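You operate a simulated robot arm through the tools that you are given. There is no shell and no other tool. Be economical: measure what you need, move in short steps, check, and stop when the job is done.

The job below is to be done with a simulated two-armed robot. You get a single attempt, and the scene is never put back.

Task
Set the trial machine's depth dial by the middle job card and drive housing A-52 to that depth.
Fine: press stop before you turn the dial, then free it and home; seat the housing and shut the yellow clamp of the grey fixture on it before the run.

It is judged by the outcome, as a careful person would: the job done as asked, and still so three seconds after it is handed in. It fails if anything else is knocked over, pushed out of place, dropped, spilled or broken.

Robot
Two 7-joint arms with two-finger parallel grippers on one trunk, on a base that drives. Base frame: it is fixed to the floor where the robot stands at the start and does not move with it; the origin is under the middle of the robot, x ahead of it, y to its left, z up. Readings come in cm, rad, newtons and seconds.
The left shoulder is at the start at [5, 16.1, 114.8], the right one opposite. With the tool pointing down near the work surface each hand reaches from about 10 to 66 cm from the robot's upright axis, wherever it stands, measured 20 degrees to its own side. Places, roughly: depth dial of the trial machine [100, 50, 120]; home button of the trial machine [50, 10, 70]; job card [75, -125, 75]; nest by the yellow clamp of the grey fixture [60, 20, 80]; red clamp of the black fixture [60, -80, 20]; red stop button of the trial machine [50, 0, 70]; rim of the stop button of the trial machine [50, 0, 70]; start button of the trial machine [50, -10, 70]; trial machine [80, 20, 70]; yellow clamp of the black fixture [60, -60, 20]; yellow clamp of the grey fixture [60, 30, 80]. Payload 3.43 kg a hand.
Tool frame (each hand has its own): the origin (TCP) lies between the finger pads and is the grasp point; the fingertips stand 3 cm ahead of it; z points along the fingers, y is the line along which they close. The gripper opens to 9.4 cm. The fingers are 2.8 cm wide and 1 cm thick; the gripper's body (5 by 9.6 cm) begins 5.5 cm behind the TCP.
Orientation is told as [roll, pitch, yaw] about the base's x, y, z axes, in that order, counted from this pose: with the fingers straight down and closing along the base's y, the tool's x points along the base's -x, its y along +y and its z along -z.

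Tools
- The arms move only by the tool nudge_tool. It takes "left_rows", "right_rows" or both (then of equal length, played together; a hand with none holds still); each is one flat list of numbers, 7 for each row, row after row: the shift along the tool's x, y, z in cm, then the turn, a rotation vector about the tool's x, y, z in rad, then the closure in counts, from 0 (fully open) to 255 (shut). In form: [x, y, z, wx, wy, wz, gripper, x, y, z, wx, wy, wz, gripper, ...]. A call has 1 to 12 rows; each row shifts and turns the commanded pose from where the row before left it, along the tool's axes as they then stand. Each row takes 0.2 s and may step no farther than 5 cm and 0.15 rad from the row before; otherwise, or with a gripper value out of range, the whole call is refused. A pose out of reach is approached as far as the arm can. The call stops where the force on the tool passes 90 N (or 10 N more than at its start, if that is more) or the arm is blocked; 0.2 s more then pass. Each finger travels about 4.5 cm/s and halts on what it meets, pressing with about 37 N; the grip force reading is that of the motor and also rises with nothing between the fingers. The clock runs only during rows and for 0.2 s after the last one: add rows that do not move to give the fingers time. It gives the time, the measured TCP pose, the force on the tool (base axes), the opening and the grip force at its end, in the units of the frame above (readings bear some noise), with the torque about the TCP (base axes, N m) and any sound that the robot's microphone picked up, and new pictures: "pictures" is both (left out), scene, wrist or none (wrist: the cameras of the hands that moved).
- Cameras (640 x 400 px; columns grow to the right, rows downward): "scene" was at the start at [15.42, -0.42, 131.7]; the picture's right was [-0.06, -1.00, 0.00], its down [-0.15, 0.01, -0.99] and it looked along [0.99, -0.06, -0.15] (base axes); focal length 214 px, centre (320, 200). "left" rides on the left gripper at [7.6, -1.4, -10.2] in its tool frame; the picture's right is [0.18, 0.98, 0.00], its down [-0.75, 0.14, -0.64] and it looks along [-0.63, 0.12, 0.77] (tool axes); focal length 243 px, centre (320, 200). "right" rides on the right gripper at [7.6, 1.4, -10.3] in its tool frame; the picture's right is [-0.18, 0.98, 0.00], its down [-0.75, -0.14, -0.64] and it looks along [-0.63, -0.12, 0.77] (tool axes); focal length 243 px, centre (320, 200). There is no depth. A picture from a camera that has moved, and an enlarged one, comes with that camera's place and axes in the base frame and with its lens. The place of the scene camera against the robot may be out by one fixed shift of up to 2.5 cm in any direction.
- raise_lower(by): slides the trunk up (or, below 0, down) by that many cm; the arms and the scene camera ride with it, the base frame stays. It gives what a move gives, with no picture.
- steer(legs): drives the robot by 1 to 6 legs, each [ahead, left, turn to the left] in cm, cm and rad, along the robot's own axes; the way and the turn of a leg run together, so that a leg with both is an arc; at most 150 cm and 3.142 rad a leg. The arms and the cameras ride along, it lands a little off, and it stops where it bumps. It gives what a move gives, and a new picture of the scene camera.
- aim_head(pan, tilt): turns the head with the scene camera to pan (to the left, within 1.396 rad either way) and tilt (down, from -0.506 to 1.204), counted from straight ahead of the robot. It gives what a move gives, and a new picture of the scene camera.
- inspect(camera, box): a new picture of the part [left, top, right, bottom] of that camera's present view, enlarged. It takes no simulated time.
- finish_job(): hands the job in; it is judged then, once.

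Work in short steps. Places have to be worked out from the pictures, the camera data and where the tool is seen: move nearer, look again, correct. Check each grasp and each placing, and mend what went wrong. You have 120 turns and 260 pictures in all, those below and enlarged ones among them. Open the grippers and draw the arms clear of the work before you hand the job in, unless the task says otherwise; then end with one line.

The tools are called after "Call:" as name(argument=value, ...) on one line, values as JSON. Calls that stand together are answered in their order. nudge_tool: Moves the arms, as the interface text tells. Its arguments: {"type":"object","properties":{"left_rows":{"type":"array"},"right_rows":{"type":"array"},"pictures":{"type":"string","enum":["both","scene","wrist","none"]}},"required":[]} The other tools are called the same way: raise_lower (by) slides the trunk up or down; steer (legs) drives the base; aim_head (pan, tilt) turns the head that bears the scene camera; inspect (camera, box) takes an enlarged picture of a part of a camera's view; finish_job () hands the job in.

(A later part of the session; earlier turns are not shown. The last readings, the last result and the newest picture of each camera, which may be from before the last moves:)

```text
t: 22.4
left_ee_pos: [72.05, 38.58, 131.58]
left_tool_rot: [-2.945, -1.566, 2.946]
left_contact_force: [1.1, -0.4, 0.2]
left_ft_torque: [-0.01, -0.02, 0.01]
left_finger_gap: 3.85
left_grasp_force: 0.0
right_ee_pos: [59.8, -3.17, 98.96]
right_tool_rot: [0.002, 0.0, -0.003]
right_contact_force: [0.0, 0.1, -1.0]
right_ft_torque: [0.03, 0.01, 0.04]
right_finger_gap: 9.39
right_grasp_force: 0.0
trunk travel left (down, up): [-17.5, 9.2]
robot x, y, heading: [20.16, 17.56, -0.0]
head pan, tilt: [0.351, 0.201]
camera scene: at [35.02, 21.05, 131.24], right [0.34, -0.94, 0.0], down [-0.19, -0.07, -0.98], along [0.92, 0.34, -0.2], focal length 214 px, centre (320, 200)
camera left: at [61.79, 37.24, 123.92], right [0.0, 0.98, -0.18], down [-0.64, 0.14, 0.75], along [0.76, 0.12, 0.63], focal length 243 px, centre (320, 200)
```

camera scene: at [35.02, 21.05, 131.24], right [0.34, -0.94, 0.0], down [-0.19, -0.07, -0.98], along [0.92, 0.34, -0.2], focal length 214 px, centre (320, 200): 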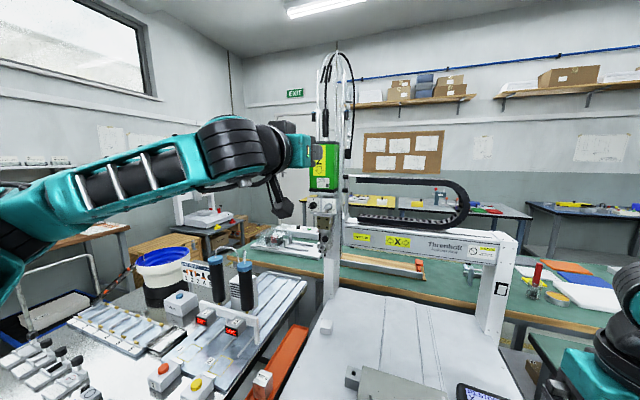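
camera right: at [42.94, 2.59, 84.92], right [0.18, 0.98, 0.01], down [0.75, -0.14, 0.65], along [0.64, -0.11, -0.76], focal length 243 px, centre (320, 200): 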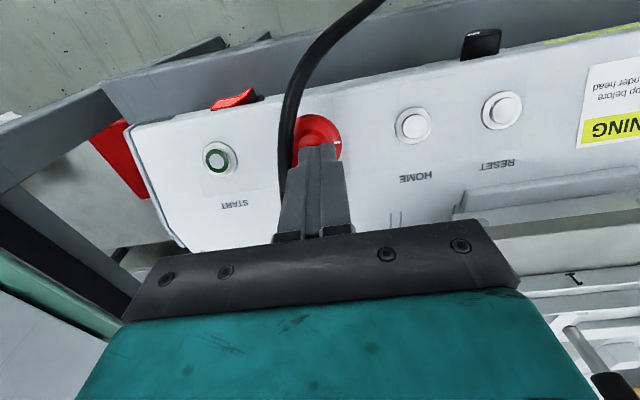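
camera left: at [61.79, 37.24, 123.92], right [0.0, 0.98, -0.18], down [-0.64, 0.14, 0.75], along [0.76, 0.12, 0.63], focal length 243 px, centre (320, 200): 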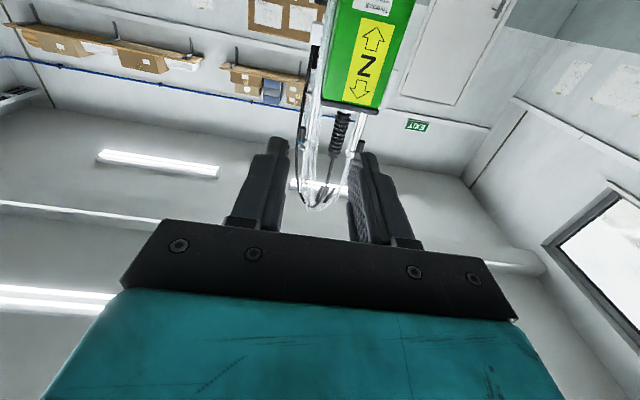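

The hand is now horizontal. I lower it to the dial's level and shift left, staying ~17 cm short, to view the dial with the wrist camera.

Call:
nudge_tool(left_rows=[3.2, 1.7, 1, 0, 0, 0, 150, 3.2, 1.7, 1, 0, 0, 0, 150, 3.2, 1.7, 1, 0, 0, 0, 150, 3.2, 1.7, 1, 0, 0, 0, 150, 3.2, 1.7, 1, 0, 0, 0, 150])

Call:
inspect(camera="left", box=[240, 20, 400, 120])

```text
t: 23.6
left_ee_pos: [75.16, 43.9, 121.99]
left_tool_rot: [-2.962, -1.57, 2.962]
left_contact_force: [0.1, 0.0, 1.0]
left_ft_torque: [0.02, -0.02, 0.0]
left_finger_gap: 3.88
left_grasp_force: 0.2
left hand out of reach, approached as far as the arm can: row 4, 5
right_ee_pos: [59.8, -3.13, 99.0]
right_tool_rot: [0.001, 0.001, -0.001]
right_contact_force: [1.0, 0.3, 0.1]
right_ft_torque: [0.0, 0.01, 0.0]
right_finger_gap: 9.38
right_grasp_force: 0.0
trunk travel left (down, up): [-17.5, 9.2]
robot x, y, heading: [20.25, 17.68, 0.002]
head pan, tilt: [0.351, 0.201]
camera scene: at [35.03, 21.06, 131.24], right [0.34, -0.94, 0.0], down [-0.19, -0.07, -0.98], along [0.92, 0.34, -0.2], focal length 214 px, centre (320, 200)
camera left: at [64.86, 42.35, 114.25], right [0.0, 0.98, -0.18], down [-0.64, 0.14, 0.75], along [0.77, 0.12, 0.63], focal length 243 px, centre (320, 200)
```

scene: 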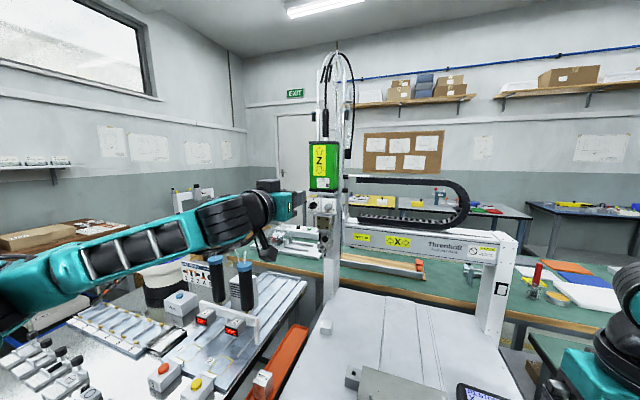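
left: 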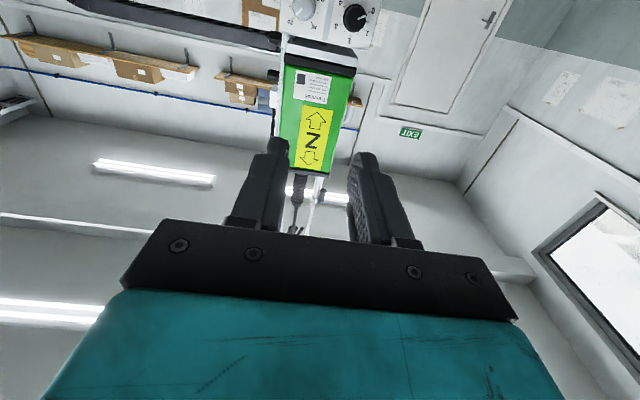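

```text
4.00 times, centred on (320, 70) of left
camera zoom: at [64.86, 42.35, 114.25], right [0.0, 0.98, -0.18], down [-0.64, 0.14, 0.75], along [0.77, 0.12, 0.63], focal length 970 px, centre (320, 720)
```

zoom: 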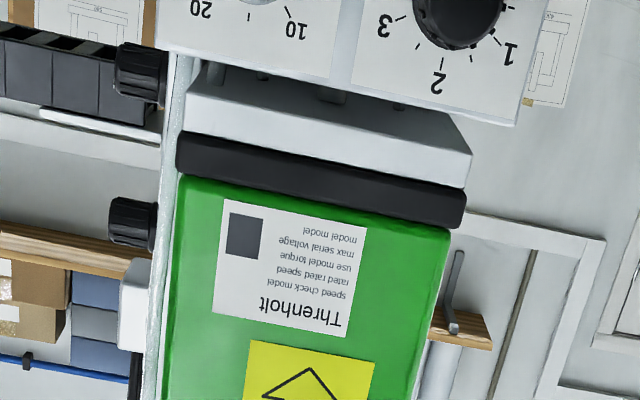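

The reach limit comes from the wrist configuration, not extension. I try rolling the hand about its axis to see whether the pose becomes reachable.

Call:
nudge_tool(left_rows=[0, 0, 0, 0, 0, -0.15, 150, 0, 0, 0, 0, 0, -0.15, 150, 0, 0, 0, 0, 0, -0.15, 150, 0, 0, 0, 0, 0, -0.15, 150, 0, 0, 0, 0, 0, -0.15, 150], pictures="scene")

```text
t: 24.8
left_ee_pos: [75.16, 43.81, 122.06]
left_tool_rot: [-1.571, -0.818, 1.571]
left_contact_force: [0.3, 0.0, -0.6]
left_ft_torque: [0.0, 0.0, 0.0]
left_finger_gap: 3.88
left_grasp_force: 0.0
right_ee_pos: [59.67, -3.19, 99.08]
right_tool_rot: [0.001, 0.003, 0.001]
right_contact_force: [0.9, -0.2, -0.8]
right_ft_torque: [0.0, -0.03, -0.02]
right_finger_gap: 9.39
right_grasp_force: 0.1
trunk travel left (down, up): [-17.5, 9.2]
robot x, y, heading: [20.13, 17.66, -0.003]
head pan, tilt: [0.351, 0.201]
camera scene: at [35.03, 21.05, 131.24], right [0.34, -0.94, 0.0], down [-0.19, -0.07, -0.98], along [0.92, 0.34, -0.2], focal length 214 px, centre (320, 200)
```

scene: 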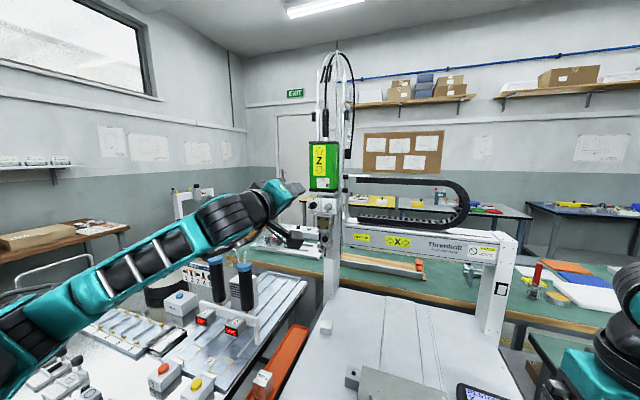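

With the roll it's in reach again. I test moving down and forward from here.

Call:
nudge_tool(left_rows=[0, 0, 2, 0, 0, 0, 150, 1.4, -1.4, 1, 0, 0, 0, 150, 1.4, -1.4, 1, 0, 0, 0, 150], pictures="none")

```text
t: 25.6
left_ee_pos: [78.9, 42.27, 122.54]
left_tool_rot: [-1.561, -0.82, 1.559]
left_contact_force: [0.1, -0.8, -0.4]
left_ft_torque: [0.02, -0.02, -0.03]
left_finger_gap: 3.85
left_grasp_force: 0.2
left hand out of reach, approached as far as the arm can: row 2, 3
right_ee_pos: [59.77, -3.01, 99.01]
right_tool_rot: [0.002, 0.001, -0.003]
right_contact_force: [-0.3, 0.3, -0.3]
right_ft_torque: [-0.01, 0.0, 0.01]
right_finger_gap: 9.38
right_grasp_force: 0.1
trunk travel left (down, up): [-17.5, 9.2]
robot x, y, heading: [20.18, 17.92, -0.003]
head pan, tilt: [0.351, 0.201]
```

Direction components were mis-rolled; I test pure forward reach at this roll.

Call:
nudge_tool(left_rows=[0, 0, 3, 0, 0, 0, 150, 0, 0, 3, 0, 0, 0, 150, 0, 0, 3, 0, 0, 0, 150], pictures="scene")

```text
t: 26.4
left_ee_pos: [87.84, 43.61, 122.77]
left_tool_rot: [-1.565, -0.823, 1.565]
left_contact_force: [-0.3, 0.2, -0.3]
left_ft_torque: [0.0, 0.02, 0.01]
left_finger_gap: 3.86
left_grasp_force: 0.1
left hand out of reach, approached as far as the arm can: row 1, 3
right_ee_pos: [59.79, -3.04, 98.95]
right_tool_rot: [0.002, -0.001, -0.004]
right_contact_force: [-0.9, 0.5, 0.3]
right_ft_torque: [0.01, 0.0, -0.01]
right_finger_gap: 9.41
right_grasp_force: 0.0
trunk travel left (down, up): [-17.5, 9.2]
robot x, y, heading: [20.01, 17.8, -0.0]
head pan, tilt: [0.351, 0.201]
camera scene: at [35.06, 21.03, 131.23], right [0.34, -0.94, 0.0], down [-0.19, -0.07, -0.98], along [0.92, 0.34, -0.2], focal length 214 px, centre (320, 200)
```

scene: 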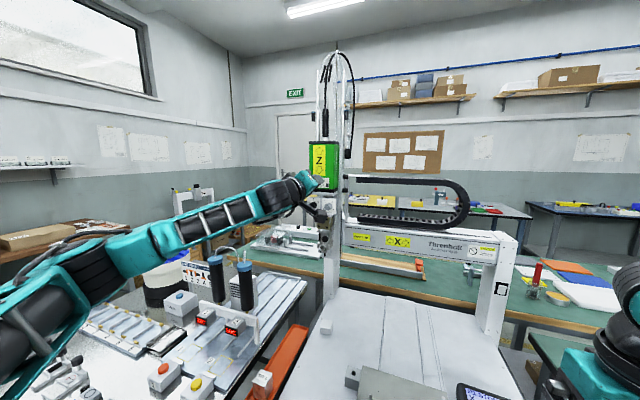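

Now reach extends to x≈88 — the solver found a better configuration. Move down and left to the dial's axis height.

Call:
nudge_tool(left_rows=[0, 0, -1.5, 0, 0, 0, 150, 0.72, 1.86, 0, 0, 0, 0, 150, 0.72, 1.86, 0, 0, 0, 0, 150, 0.72, 1.86, 0, 0, 0, 0, 150, 0.72, 1.86, 0, 0, 0, 0, 150])

Call:
inspect(camera="scene", box=[290, 160, 370, 220])

```text
t: 27.6
left_ee_pos: [86.01, 47.28, 120.09]
left_tool_rot: [-1.569, -0.82, 1.566]
left_contact_force: [-0.5, -0.2, -0.3]
left_ft_torque: [-0.03, 0.0, 0.01]
left_finger_gap: 3.86
left_grasp_force: 0.0
left hand out of reach, approached as far as the arm can: row 2, 3, 4, 5
right_ee_pos: [59.83, -3.03, 98.96]
right_tool_rot: [0.003, 0.0, 0.001]
right_contact_force: [0.2, -0.5, 0.8]
right_ft_torque: [0.03, -0.03, 0.0]
right_finger_gap: 9.38
right_grasp_force: 0.0
trunk travel left (down, up): [-17.5, 9.2]
robot x, y, heading: [20.27, 17.84, -0.003]
head pan, tilt: [0.351, 0.201]
camera scene: at [35.01, 21.03, 131.24], right [0.34, -0.94, 0.0], down [-0.19, -0.07, -0.98], along [0.92, 0.34, -0.2], focal length 214 px, centre (320, 200)
camera left: at [75.75, 41.14, 115.41], right [0.0, 0.59, -0.8], down [-0.64, 0.62, 0.46], along [0.77, 0.51, 0.38], focal length 243 px, centre (320, 200)
```

scene: 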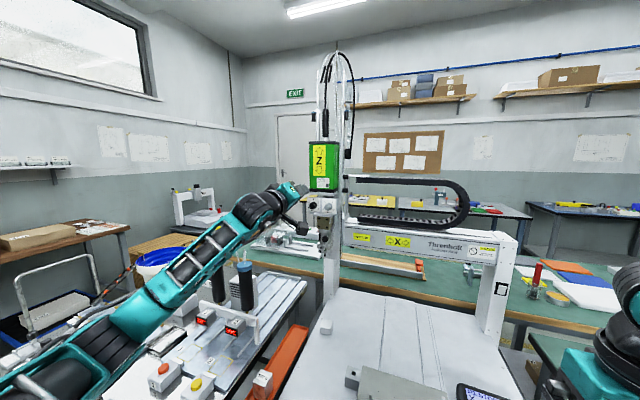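
left: 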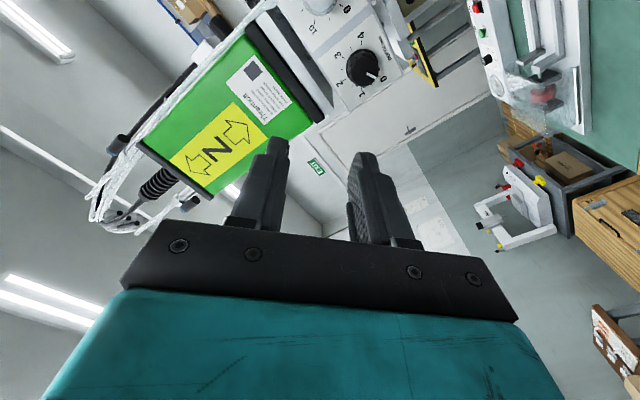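

```text
6.67 times, centred on (330, 190) of scene
camera zoom: at [35.01, 21.03, 131.24], right [0.34, -0.94, 0.0], down [-0.19, -0.07, -0.98], along [0.92, 0.34, -0.2], focal length 1430 px, centre (253, 267)
```

zoom: 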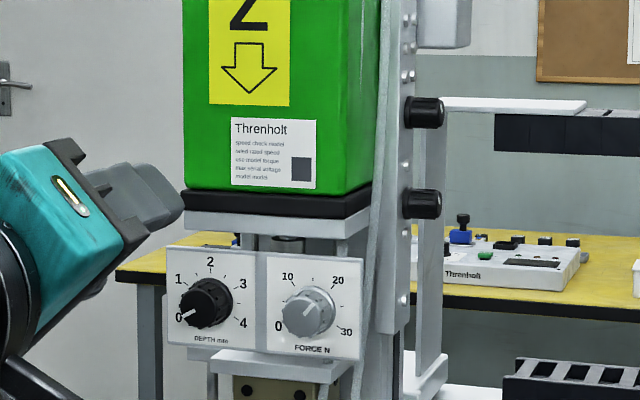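

The wrist camera puts the dial at ≈[96.5, 46.5, 115.2]. Going lower is the problem, so I lower the trunk 5 cm, then pre-roll the hand by −60° so the turn ends in the present, reachable roll.

Call:
raise_lower(by=-5)

Call:
nudge_tool(left_rows=[0, 0, 0, 0, 0, -0.15, 150, 0, 0, 0, 0, 0, -0.15, 150, 0, 0, 0, 0, 0, -0.15, 150, 0, 0, 0, 0, 0, -0.15, 150, 0, 0, 0, 0, 0, -0.15, 150, 0, 0, 0, 0, 0, -0.15, 150, 0, 0, 0, 0, 0, -0.15, 150])

```text
t: 28.5
left_ee_pos: [85.97, 47.46, 115.05]
left_tool_rot: [-1.57, -0.821, 1.57]
left_contact_force: [-0.7, -0.3, 0.9]
left_ft_torque: [-0.04, 0.01, 0.03]
left_finger_gap: 3.88
left_grasp_force: 0.0
right_ee_pos: [59.77, -3.14, 94.03]
right_tool_rot: [0.003, -0.003, -0.001]
right_contact_force: [0.6, -0.5, 0.1]
right_ft_torque: [-0.01, 0.01, 0.01]
right_finger_gap: 9.38
right_grasp_force: 0.0
trunk travel left (down, up): [-12.5, 14.2]
robot x, y, heading: [20.37, 17.82, 0.004]
head pan, tilt: [0.351, 0.201]
```

```text
t: 30.1
left_ee_pos: [86.0, 47.37, 115.18]
left_tool_rot: [-1.572, 0.23, 1.567]
left_contact_force: [0.3, 0.1, 0.6]
left_ft_torque: [-0.04, 0.03, 0.0]
left_finger_gap: 3.89
left_grasp_force: 0.1
right_ee_pos: [59.79, -3.14, 93.97]
right_tool_rot: [0.002, 0.0, -0.003]
right_contact_force: [0.2, -0.4, 0.0]
right_ft_torque: [0.01, -0.02, 0.01]
right_finger_gap: 9.38
right_grasp_force: 0.0
trunk travel left (down, up): [-12.5, 14.2]
robot x, y, heading: [20.04, 17.37, 0.0]
head pan, tilt: [0.351, 0.201]
camera scene: at [35.03, 21.05, 126.24], right [0.34, -0.94, 0.0], down [-0.19, -0.07, -0.98], along [0.92, 0.34, -0.2], focal length 214 px, centre (320, 200)
camera left: at [75.75, 40.31, 118.17], right [0.0, -0.4, -0.91], down [-0.64, 0.7, -0.31], along [0.77, 0.58, -0.26], focal length 243 px, centre (320, 200)
```

scene: 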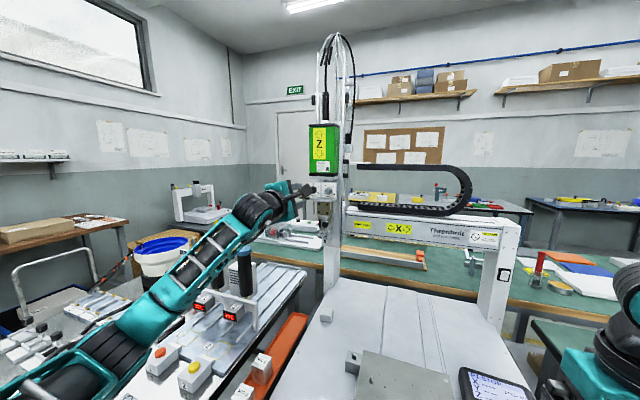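
left: 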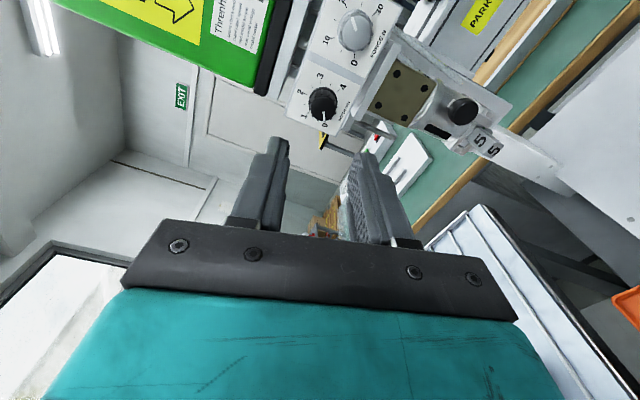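

Reachable in full roll. Dial refined to [96.5, 46.3, 115.3]. I check clearances around the knob before approaching.

Call:
inspect(camera="left", box=[260, 40, 420, 150])

Call:
inspect(camera="scene", box=[290, 160, 360, 210])

```text
3.64 times, centred on (340, 95) of left
camera zoom: at [75.75, 40.31, 118.17], right [0.0, -0.4, -0.91], down [-0.64, 0.7, -0.31], along [0.77, 0.58, -0.26], focal length 882 px, centre (247, 582)
```

zoom: 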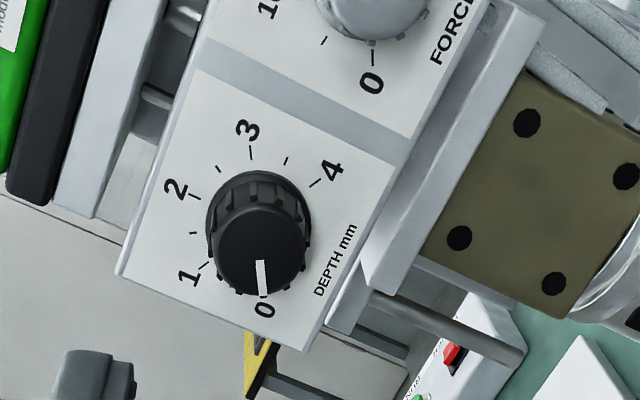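

```text
8.00 times, centred on (325, 185) of scene
camera zoom: at [35.03, 21.05, 126.24], right [0.34, -0.94, 0.0], down [-0.19, -0.07, -0.98], along [0.92, 0.34, -0.2], focal length 1716 px, centre (280, 320)
```

zoom: 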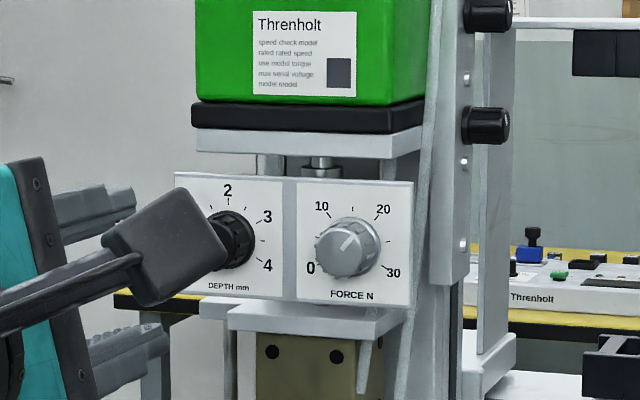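

Clearances are fine if the lower finger sweeps down-left (away from the lower slab). I roll to −1.3, centre on the knob axis, narrow the gap to ~3 cm and advance to just short of the knob.

Call:
nudge_tool(left_rows=[0, 0, 0, 0, 0, 0.15, 174, 0, 0, 0, 0, 0, 0.15, 174, 0, 0, 0, 0, 0, 0.15, 174, 0, 0, 0, 0, 0, 0.05, 174, 0.94, -0.34, 0, 0, 0, 0, 174, 0, 0, 3, 0, 0, 0, 174, 0, 0, 2, 0, 0, 0, 174, 0, 0, 0, 0, 0, 0, 174])

Call:
inspect(camera="left", box=[220, 40, 420, 200])

Call:
inspect(camera="scene", box=[290, 160, 360, 210])

```text
t: 31.9
left_ee_pos: [91.15, 47.34, 115.1]
left_tool_rot: [-1.569, -0.272, 1.567]
left_contact_force: [0.3, -0.3, 0.2]
left_ft_torque: [0.02, -0.01, -0.04]
left_finger_gap: 2.99
left_grasp_force: 0.1
left hand out of reach, approached as far as the arm can: row 5
right_ee_pos: [59.77, -3.13, 94.12]
right_tool_rot: [0.002, 0.001, -0.002]
right_contact_force: [0.5, 0.5, 0.2]
right_ft_torque: [0.02, 0.01, -0.01]
right_finger_gap: 9.41
right_grasp_force: 0.0
trunk travel left (down, up): [-12.5, 14.2]
robot x, y, heading: [20.41, 17.56, 0.003]
head pan, tilt: [0.351, 0.201]
camera scene: at [35.02, 21.06, 126.24], right [0.34, -0.94, 0.0], down [-0.19, -0.07, -0.98], along [0.92, 0.34, -0.2], focal length 214 px, centre (320, 200)
camera left: at [80.79, 39.65, 114.36], right [0.0, 0.09, -1.0], down [-0.64, 0.77, 0.07], along [0.77, 0.64, 0.06], focal length 243 px, centre (320, 200)
```

scene: 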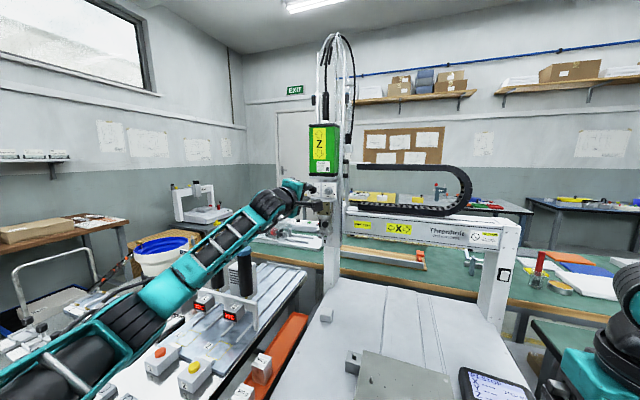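
left: 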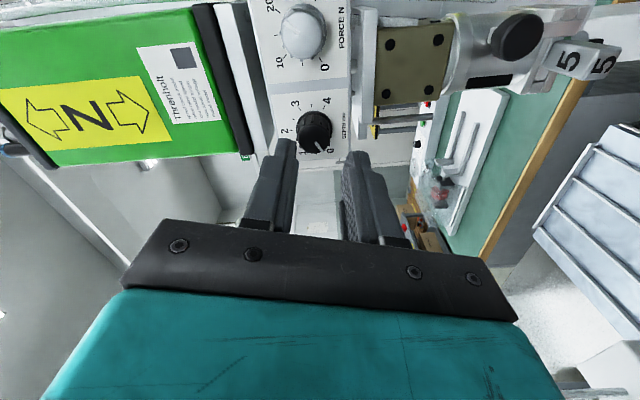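

```text
2.50 times, centred on (320, 120) of left
camera zoom: at [80.79, 39.65, 114.36], right [0.0, 0.09, -1.0], down [-0.64, 0.77, 0.07], along [0.77, 0.64, 0.06], focal length 606 px, centre (320, 400)
```

zoom: 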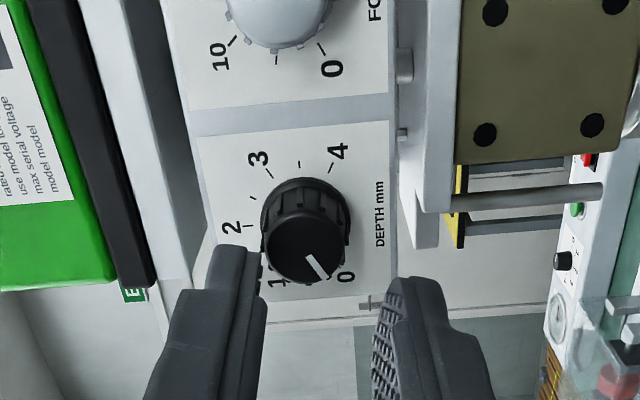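

```text
8.00 times, centred on (325, 185) of scene
camera zoom: at [35.02, 21.06, 126.24], right [0.34, -0.94, 0.0], down [-0.19, -0.07, -0.98], along [0.92, 0.34, -0.2], focal length 1716 px, centre (280, 320)
```

zoom: 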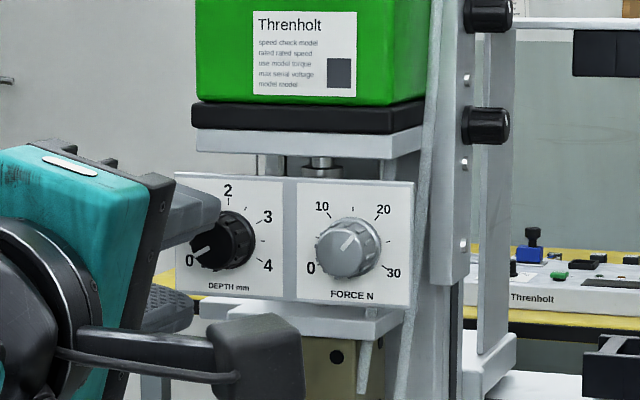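

Recomputing from three wrist views puts the knob face nearer, ≈[94, 45.7, 115.4]. I back off 2.5 cm and shift right about 1.6 cm.

Call:
nudge_tool(left_rows=[0, 0, -2.5, 0, 0, 0, 174, 0.73, -0.36, 0, 0, 0, 0, 174, 0.73, -0.36, 0, 0, 0, 0, 174], pictures="wrist")

Call:
inspect(camera="left", box=[220, 40, 420, 200])

```text
t: 32.7
left_ee_pos: [88.62, 47.41, 115.03]
left_tool_rot: [-1.571, -0.274, 1.566]
left_contact_force: [0.1, 0.1, -1.2]
left_ft_torque: [0.01, 0.01, 0.0]
left_finger_gap: 3.03
left_grasp_force: 0.0
left hand out of reach, approached as far as the arm can: row 2, 3
right_ee_pos: [59.79, -3.1, 94.05]
right_tool_rot: [0.002, -0.001, -0.002]
right_contact_force: [0.2, -0.2, -0.3]
right_ft_torque: [-0.02, 0.02, -0.03]
right_finger_gap: 9.4
right_grasp_force: 0.1
trunk travel left (down, up): [-12.5, 14.2]
robot x, y, heading: [19.56, 17.8, -0.003]
head pan, tilt: [0.351, 0.201]
camera left: at [78.27, 39.65, 114.33], right [0.0, 0.09, -1.0], down [-0.64, 0.77, 0.07], along [0.77, 0.64, 0.06], focal length 243 px, centre (320, 200)
```

left: 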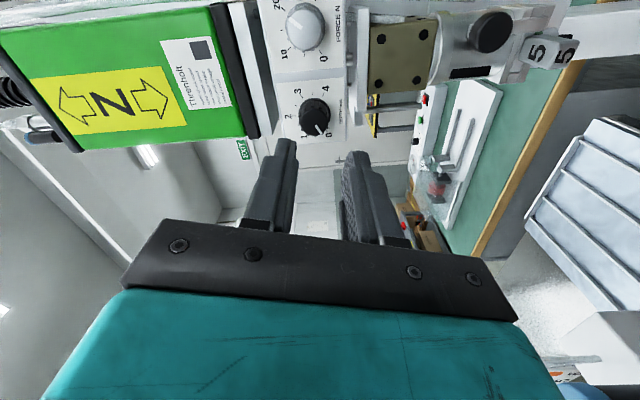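

```text
2.50 times, centred on (320, 120) of left
camera zoom: at [78.27, 39.65, 114.33], right [0.0, 0.09, -1.0], down [-0.64, 0.77, 0.07], along [0.77, 0.64, 0.06], focal length 606 px, centre (320, 400)
```

zoom: 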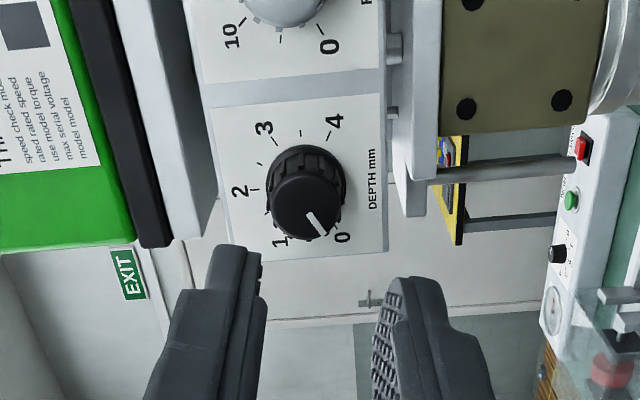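

Knob face now well fixed at [93.7, 45.8, 115.3]. The arm can't shift right here, so I shift the base 1.6 cm right.

Call:
steer(legs=[[0, -1.6, 0]])

Call:
inspect(camera="left", box=[220, 40, 420, 200])

```text
t: 33.5
left_ee_pos: [88.64, 45.69, 115.12]
left_tool_rot: [-1.572, -0.273, 1.567]
left_contact_force: [0.9, -0.1, 0.6]
left_ft_torque: [0.03, 0.0, 0.02]
left_finger_gap: 3.0
left_grasp_force: 0.0
right_ee_pos: [59.62, -4.82, 94.11]
right_tool_rot: [0.003, 0.0, -0.002]
right_contact_force: [0.1, -0.7, -0.5]
right_ft_torque: [0.01, 0.02, 0.03]
right_finger_gap: 9.4
right_grasp_force: 0.1
trunk travel left (down, up): [-12.5, 14.2]
robot x, y, heading: [20.12, 15.93, 0.0]
head pan, tilt: [0.351, 0.201]
camera scene: at [35.02, 19.42, 126.24], right [0.34, -0.94, 0.0], down [-0.19, -0.07, -0.98], along [0.92, 0.34, -0.2], focal length 214 px, centre (320, 200)
```

scene: 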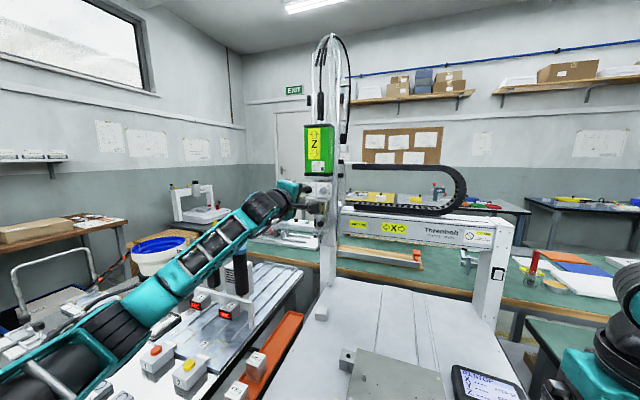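

```text
2.50 times, centred on (320, 120) of left
camera zoom: at [78.27, 38.02, 114.35], right [0.0, 0.09, -1.0], down [-0.64, 0.77, 0.07], along [0.77, 0.64, 0.06], focal length 606 px, centre (320, 400)
```

zoom: 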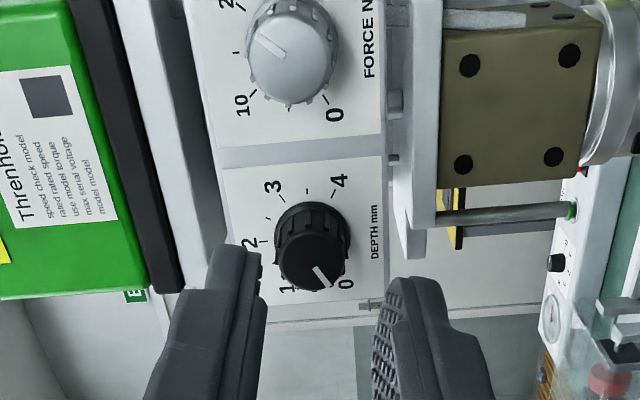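

Fingers line up well with the knob (dia ≈2 cm). I narrow to ~2.7 cm gap and advance.

Call:
nudge_tool(left_rows=[0, 0, 0, 0, 0, 0, 182, 0, 0, 1, 0, 0, 0, 182, 0, 0, 1, 0, 0, 0, 182, 0, 0, 0.5, 0, 0, 0, 182], pictures="none")

Call:
inspect(camera="left", box=[220, 60, 420, 200])

Call:
inspect(camera="scene", box=[290, 160, 360, 210])

```text
t: 34.5
left_ee_pos: [91.08, 45.71, 115.07]
left_tool_rot: [-1.57, -0.271, 1.567]
left_contact_force: [-1.0, -1.1, 0.4]
left_ft_torque: [0.02, -0.03, -0.03]
left_finger_gap: 2.72
left_grasp_force: 0.0
right_ee_pos: [59.72, -4.76, 94.02]
right_tool_rot: [0.001, 0.001, -0.003]
right_contact_force: [1.1, 0.8, 0.3]
right_ft_torque: [-0.02, -0.01, 0.01]
right_finger_gap: 9.41
right_grasp_force: 0.2
trunk travel left (down, up): [-12.5, 14.2]
robot x, y, heading: [19.59, 16.02, -0.003]
head pan, tilt: [0.351, 0.201]
```

```text
2.86 times, centred on (320, 130) of left
camera zoom: at [80.74, 38.0, 114.36], right [0.0, 0.09, -1.0], down [-0.64, 0.77, 0.07], along [0.77, 0.64, 0.06], focal length 693 px, centre (320, 400)
```

zoom: 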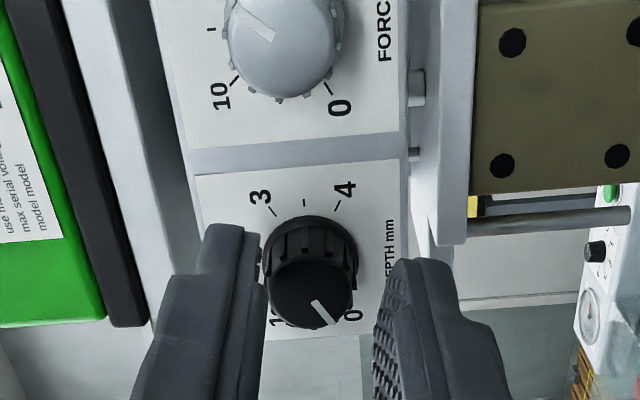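

```text
8.00 times, centred on (325, 185) of scene
camera zoom: at [35.03, 19.45, 126.24], right [0.34, -0.94, 0.0], down [-0.19, -0.07, -0.98], along [0.92, 0.34, -0.2], focal length 1716 px, centre (280, 320)
```

zoom: 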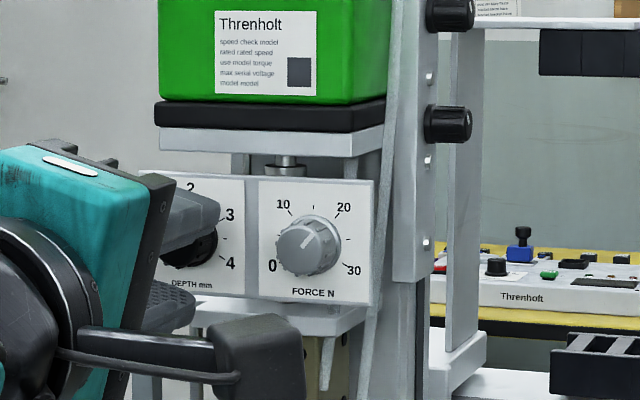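

Knob sits centred between the fingers. Advance 1.3 cm more and close.

Call:
nudge_tool(left_rows=[0, -0.1, 0.7, 0, 0, 0, 182, 0, 0, 0.6, 0, 0, 0, 182, 0, 0, 0, 0, 0, 0, 255, 0, 0, 0, 0, 0, 0, 255, 0, 0, 0, 0, 0, 0, 255], pictures="none")

Call:
inspect(camera="left", box=[220, 60, 420, 200])

```text
t: 35.7
left_ee_pos: [92.28, 45.76, 115.24]
left_tool_rot: [-1.572, -0.272, 1.567]
left_contact_force: [1.6, -0.1, 2.9]
left_ft_torque: [0.0, 0.25, -0.06]
left_finger_gap: 2.05
left_grasp_force: 44.8
right_ee_pos: [59.76, -4.7, 93.98]
right_tool_rot: [0.002, 0.001, -0.002]
right_contact_force: [-0.1, -0.3, -0.7]
right_ft_torque: [0.01, 0.01, -0.01]
right_finger_gap: 9.4
right_grasp_force: 0.0
trunk travel left (down, up): [-12.5, 14.2]
robot x, y, heading: [20.13, 16.12, -0.001]
head pan, tilt: [0.351, 0.201]
```

```text
2.86 times, centred on (320, 130) of left
camera zoom: at [82.07, 37.98, 114.49], right [0.0, 0.09, -1.0], down [-0.64, 0.77, 0.07], along [0.77, 0.64, 0.06], focal length 693 px, centre (320, 400)
```

zoom: 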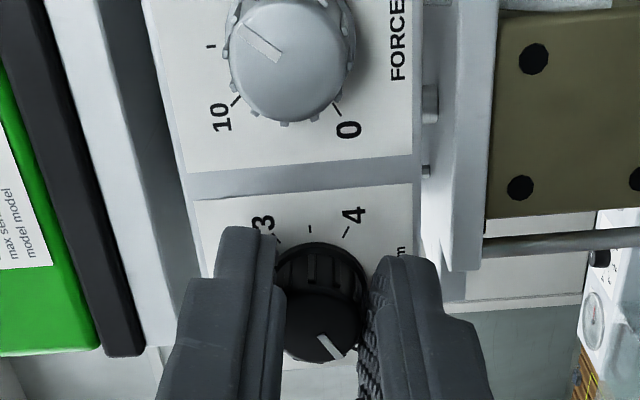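

Gripped (2.05 cm, 45 N). I turn clockwise (as seen from the front) and check part way.

Call:
nudge_tool(left_rows=[0, 0, 0, 0, 0, 0.12, 255, 0, 0, 0, 0, 0, 0.12, 255, 0, 0, 0, 0, 0, 0.12, 255], pictures="none")

Call:
inspect(camera="left", box=[220, 60, 420, 200])

Call:
inspect(camera="scene", box=[290, 160, 360, 210])

```text
t: 36.5
left_ee_pos: [92.38, 45.85, 115.09]
left_tool_rot: [-1.57, -0.633, 1.567]
left_contact_force: [-2.6, 0.9, -2.7]
left_ft_torque: [-0.01, -0.08, -0.12]
left_finger_gap: 2.07
left_grasp_force: 45.3
right_ee_pos: [59.85, -4.73, 93.99]
right_tool_rot: [0.002, 0.0, 0.0]
right_contact_force: [-0.2, 0.8, -0.4]
right_ft_torque: [0.01, 0.02, 0.01]
right_finger_gap: 9.41
right_grasp_force: 0.0
trunk travel left (down, up): [-12.5, 14.2]
robot x, y, heading: [20.42, 16.29, 0.002]
head pan, tilt: [0.351, 0.201]
```

```text
2.86 times, centred on (320, 130) of left
camera zoom: at [82.07, 38.78, 111.69], right [0.0, 0.43, -0.9], down [-0.64, 0.69, 0.33], along [0.77, 0.58, 0.28], focal length 693 px, centre (320, 400)
```

zoom: 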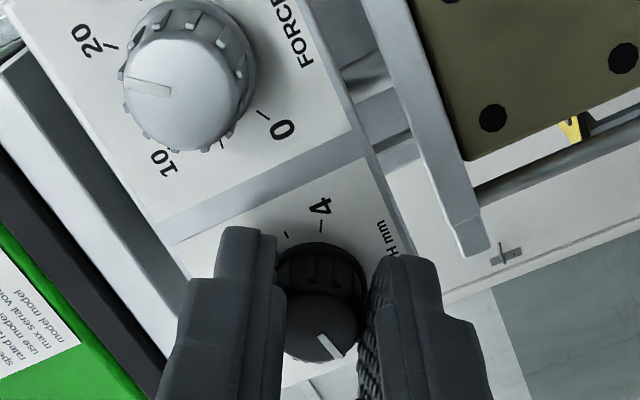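

```text
8.00 times, centred on (325, 185) of scene
camera zoom: at [35.0, 19.48, 126.23], right [0.34, -0.94, 0.0], down [-0.19, -0.07, -0.98], along [0.92, 0.34, -0.2], focal length 1716 px, centre (280, 320)
```

zoom: 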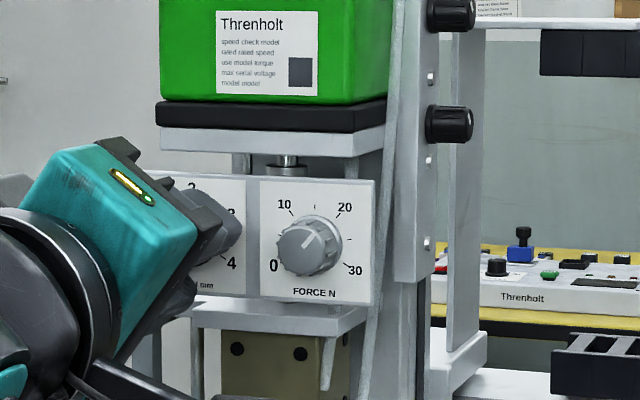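

The knob turns with the hand. Continue by 0.69 rad for 60° in all.

Call:
nudge_tool(left_rows=[0, 0, 0, 0, 0, 0.12, 255, 0, 0, 0, 0, 0, 0.12, 255, 0, 0, 0, 0, 0, 0.12, 255, 0, 0, 0, 0, 0, 0.12, 255, 0, 0, 0, 0, 0, 0.12, 255, 0, 0, 0, 0, 0, 0.09, 255, 0, 0, 0, 0, 0, 0, 255], pictures="none")

Call:
inspect(camera="left", box=[220, 60, 420, 200])

```text
t: 38.1
left_ee_pos: [92.33, 45.9, 114.91]
left_tool_rot: [-1.553, -1.323, 1.553]
left_contact_force: [-15.6, 5.0, -18.0]
left_ft_torque: [-0.06, 0.21, 0.51]
left_finger_gap: 2.03
left_grasp_force: 45.0
right_ee_pos: [59.69, -4.64, 94.0]
right_tool_rot: [0.001, 0.001, 0.001]
right_contact_force: [0.1, 0.3, -0.1]
right_ft_torque: [-0.01, -0.03, 0.0]
right_finger_gap: 9.4
right_grasp_force: 0.0
trunk travel left (down, up): [-12.5, 14.2]
robot x, y, heading: [19.89, 15.99, 0.001]
head pan, tilt: [0.351, 0.201]
```

```text
2.86 times, centred on (320, 130) of left
camera zoom: at [82.07, 42.65, 107.88], right [0.0, 0.91, -0.42], down [-0.64, 0.32, 0.7], along [0.77, 0.27, 0.58], focal length 693 px, centre (320, 400)
```

zoom: 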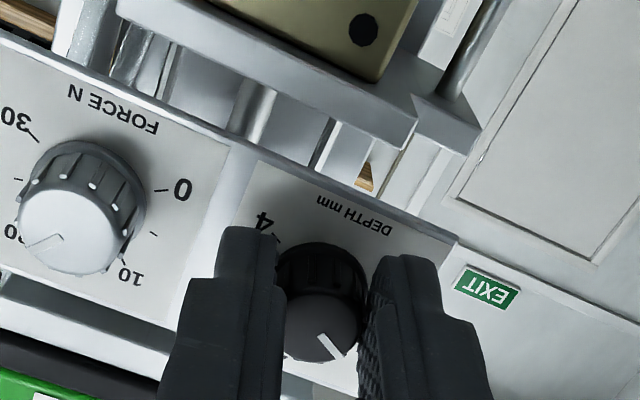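

Rotation 1.05 rad done. Release slightly and withdraw to verify the reading.

Call:
nudge_tool(left_rows=[0, 0, 0, 0, 0, 0, 182, 0, 0, 0, 0, 0, 0, 178, 0, 0, -1, 0, 0, 0, 176, 0, 0, -2, 0, 0, 0, 174, 0, 0, -3, 0, 0, 0, 150, 0, 0, -3, 0, 0, 0, 150], pictures="none")

Call:
inspect(camera="left", box=[220, 0, 460, 150])

Call:
inspect(camera="scene", box=[290, 160, 360, 210])

```text
t: 39.5
left_ee_pos: [83.25, 45.72, 114.96]
left_tool_rot: [-1.573, -1.321, 1.57]
left_contact_force: [0.3, 0.4, -0.1]
left_ft_torque: [-0.03, 0.05, 0.01]
left_finger_gap: 3.9
left_grasp_force: 0.1
right_ee_pos: [59.82, -4.73, 94.01]
right_tool_rot: [0.0, -0.001, 0.001]
right_contact_force: [0.3, 0.4, -0.2]
right_ft_torque: [-0.01, -0.01, 0.0]
right_finger_gap: 9.41
right_grasp_force: 0.0
trunk travel left (down, up): [-12.5, 14.2]
robot x, y, heading: [20.04, 16.62, -0.003]
head pan, tilt: [0.351, 0.201]
```

```text
2.67 times, centred on (340, 75) of left
camera zoom: at [73.01, 42.51, 107.97], right [0.0, 0.91, -0.42], down [-0.64, 0.32, 0.7], along [0.77, 0.27, 0.58], focal length 647 px, centre (267, 533)
```

zoom: 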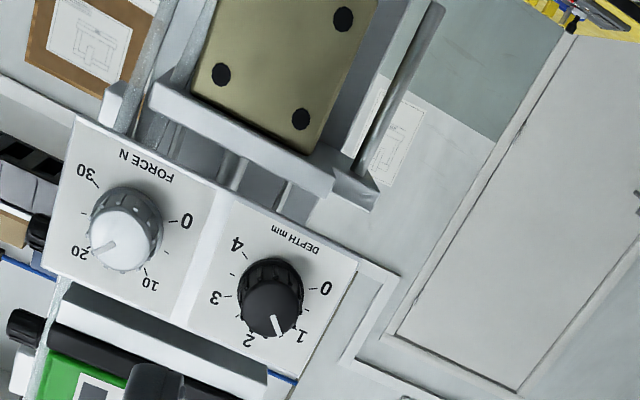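

```text
8.00 times, centred on (325, 185) of scene
camera zoom: at [34.99, 19.47, 126.25], right [0.34, -0.94, 0.0], down [-0.19, -0.07, -0.98], along [0.92, 0.34, -0.2], focal length 1716 px, centre (280, 320)
```

zoom: 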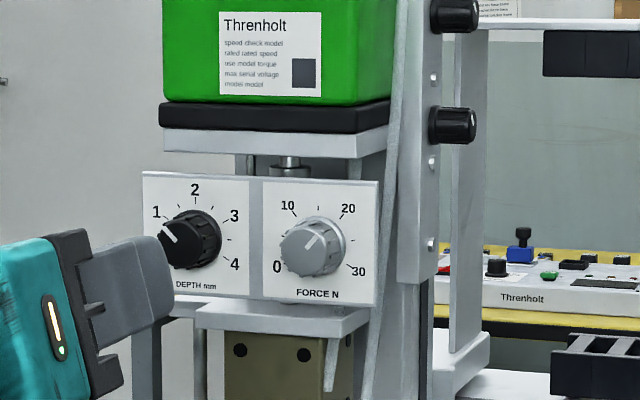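

Call:
inspect(camera="scene", box=[300, 176, 324, 198])

Call:
inspect(camera="left", box=[290, 80, 350, 140])

```text
16.00 times, centred on (312, 187) of scene
camera zoom: at [34.99, 19.47, 126.25], right [0.34, -0.94, 0.0], down [-0.19, -0.07, -0.98], along [0.92, 0.34, -0.2], focal length 3432 px, centre (448, 408)
```

zoom: 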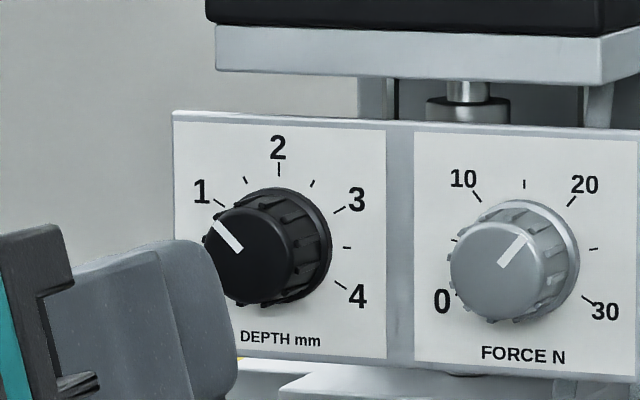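

```text
6.67 times, centred on (320, 110) of left
camera zoom: at [73.01, 42.51, 107.97], right [0.0, 0.91, -0.42], down [-0.64, 0.32, 0.7], along [0.77, 0.27, 0.58], focal length 1618 px, centre (320, 800)
```

zoom: 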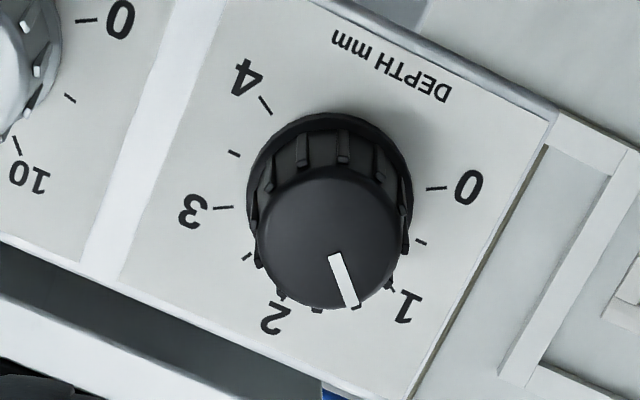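

The pointer reads about 1.25 mm (some 15° too far; it shifted on release because of side load). I re-centre on the knob axis and regrip to turn it back 15°.

Call:
nudge_tool(left_rows=[-0.275, 0.065, 0, 0, 0, 0, 170, 0, 0, 3, 0, 0, 0, 176, 0, 0, 3, 0, 0, 0, 182, 0, 0, 1, 0, 0, 0, 182], pictures="none")

Call:
inspect(camera="left", box=[260, 80, 380, 200])

```text
t: 40.5
left_ee_pos: [90.32, 45.93, 115.51]
left_tool_rot: [-1.57, -1.322, 1.566]
left_contact_force: [-0.8, -0.2, 0.0]
left_ft_torque: [-0.01, 0.0, -0.01]
left_finger_gap: 2.69
left_grasp_force: 0.0
right_ee_pos: [59.79, -4.72, 94.06]
right_tool_rot: [0.003, 0.0, -0.003]
right_contact_force: [-0.2, 0.0, 0.1]
right_ft_torque: [-0.01, 0.02, 0.01]
right_finger_gap: 9.39
right_grasp_force: 0.0
trunk travel left (down, up): [-12.5, 14.2]
robot x, y, heading: [19.97, 16.18, 0.002]
head pan, tilt: [0.351, 0.201]
```

```text
3.33 times, centred on (320, 140) of left
camera zoom: at [80.16, 42.61, 108.32], right [0.0, 0.91, -0.42], down [-0.64, 0.32, 0.7], along [0.77, 0.27, 0.58], focal length 809 px, centre (320, 400)
```

zoom: 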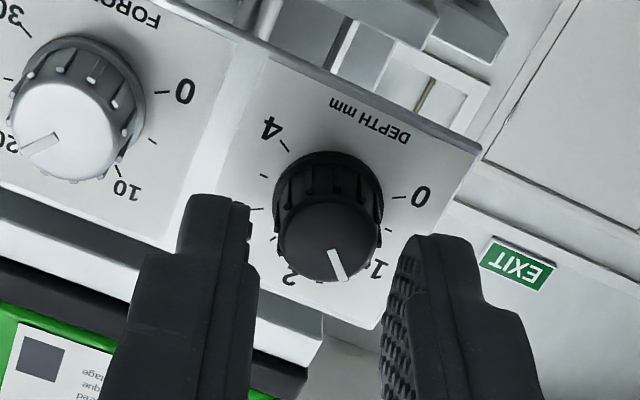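

Aligned. Advance, close, turn back 0.2 rad, then release.

Call:
nudge_tool(left_rows=[0, 0, 1, 0, 0, 0, 182, 0, 0, 0.8, 0, 0, 0, 182, 0, 0, 0, 0, 0, 0, 255, 0, 0, 0, 0, 0, 0, 255, 0, 0, 0, 0, 0, 0, 255], pictures="none")

Call:
inspect(camera="left", box=[260, 80, 380, 200])

Call:
nudge_tool(left_rows=[0, 0, 0, 0, 0, -0.1, 255, 0, 0, 0, 0, 0, -0.1, 255, 0, 0, 0, 0, 0, 0, 255], pictures="none")

```text
t: 41.7
left_ee_pos: [92.13, 45.95, 115.49]
left_tool_rot: [-1.566, -1.323, 1.565]
left_contact_force: [-0.8, 4.4, -0.5]
left_ft_torque: [0.0, 0.21, 0.21]
left_finger_gap: 2.03
left_grasp_force: 44.9
right_ee_pos: [59.75, -4.74, 94.06]
right_tool_rot: [-0.001, -0.001, -0.001]
right_contact_force: [-0.2, -0.6, 0.0]
right_ft_torque: [0.01, -0.01, -0.03]
right_finger_gap: 9.42
right_grasp_force: 0.1
trunk travel left (down, up): [-12.5, 14.2]
robot x, y, heading: [20.16, 16.05, 0.003]
head pan, tilt: [0.351, 0.201]
```

```text
3.33 times, centred on (320, 140) of left
camera zoom: at [81.92, 42.73, 108.32], right [0.0, 0.91, -0.42], down [-0.64, 0.32, 0.7], along [0.77, 0.27, 0.58], focal length 809 px, centre (320, 400)
```

zoom: 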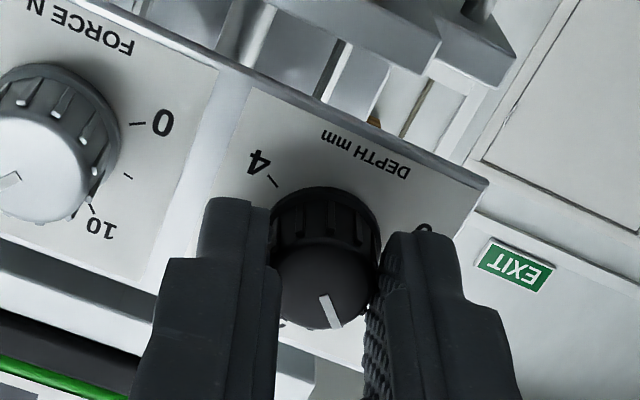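

```text
t: 42.5
left_ee_pos: [92.2, 45.94, 115.42]
left_tool_rot: [-1.572, -1.121, 1.569]
left_contact_force: [1.1, 5.3, -1.4]
left_ft_torque: [0.02, -0.23, 0.5]
left_finger_gap: 2.02
left_grasp_force: 45.0
right_ee_pos: [59.76, -4.62, 93.84]
right_tool_rot: [-0.001, 0.002, -0.002]
right_contact_force: [0.6, 0.3, 0.7]
right_ft_torque: [-0.04, 0.01, -0.01]
right_finger_gap: 9.4
right_grasp_force: 0.0
trunk travel left (down, up): [-12.5, 14.2]
robot x, y, heading: [20.26, 16.51, 0.001]
head pan, tilt: [0.351, 0.201]
```

Forces are low now. Release and back off to check the pointer.

Call:
nudge_tool(left_rows=[0, 0, 0, 0, 0, 0, 182, 0, 0, 0, 0, 0, 0, 182, 0, 0, -1, 0, 0, 0, 180, 0, 0, -2, 0, 0, 0, 178, 0, 0, -4, 0, 0, 0, 174, 0, 0, -3, 0, 0, 0, 150], pictures="none")

Call:
inspect(camera="left", box=[285, 70, 355, 140])

Call:
inspect(camera="scene", box=[300, 176, 324, 198])

```text
t: 43.9
left_ee_pos: [82.01, 45.94, 115.35]
left_tool_rot: [-1.57, -1.121, 1.567]
left_contact_force: [0.3, 0.8, 0.2]
left_ft_torque: [-0.01, 0.01, 0.0]
left_finger_gap: 3.86
left_grasp_force: 0.0
right_ee_pos: [59.82, -4.75, 94.01]
right_tool_rot: [0.001, 0.0, -0.002]
right_contact_force: [-0.2, 0.2, 0.5]
right_ft_torque: [-0.02, -0.01, -0.02]
right_finger_gap: 9.41
right_grasp_force: 0.0
trunk travel left (down, up): [-12.5, 14.2]
robot x, y, heading: [19.95, 15.99, -0.001]
head pan, tilt: [0.351, 0.201]
```

```text
5.71 times, centred on (320, 105) of left
camera zoom: at [71.8, 41.34, 109.03], right [0.0, 0.81, -0.59], down [-0.64, 0.46, 0.62], along [0.77, 0.38, 0.52], focal length 1386 px, centre (320, 743)
```

zoom: 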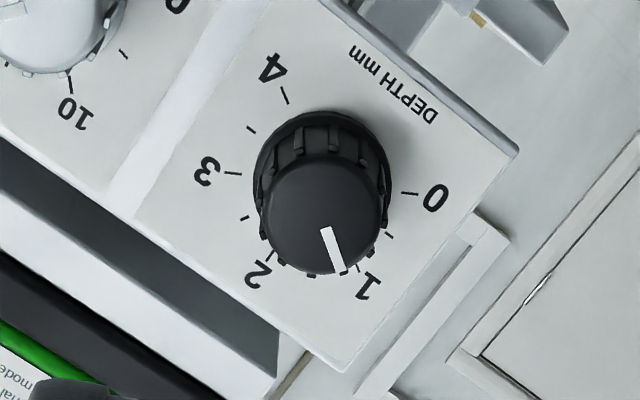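

```text
16.00 times, centred on (312, 187) of scene
camera zoom: at [35.0, 19.46, 126.24], right [0.34, -0.94, 0.0], down [-0.19, -0.07, -0.98], along [0.92, 0.34, -0.2], focal length 3432 px, centre (448, 408)
```

zoom: 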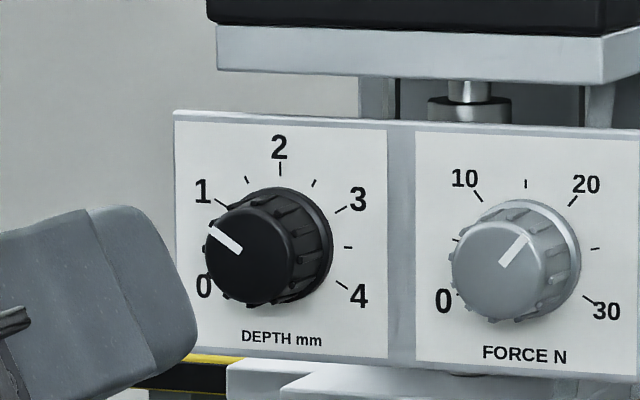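

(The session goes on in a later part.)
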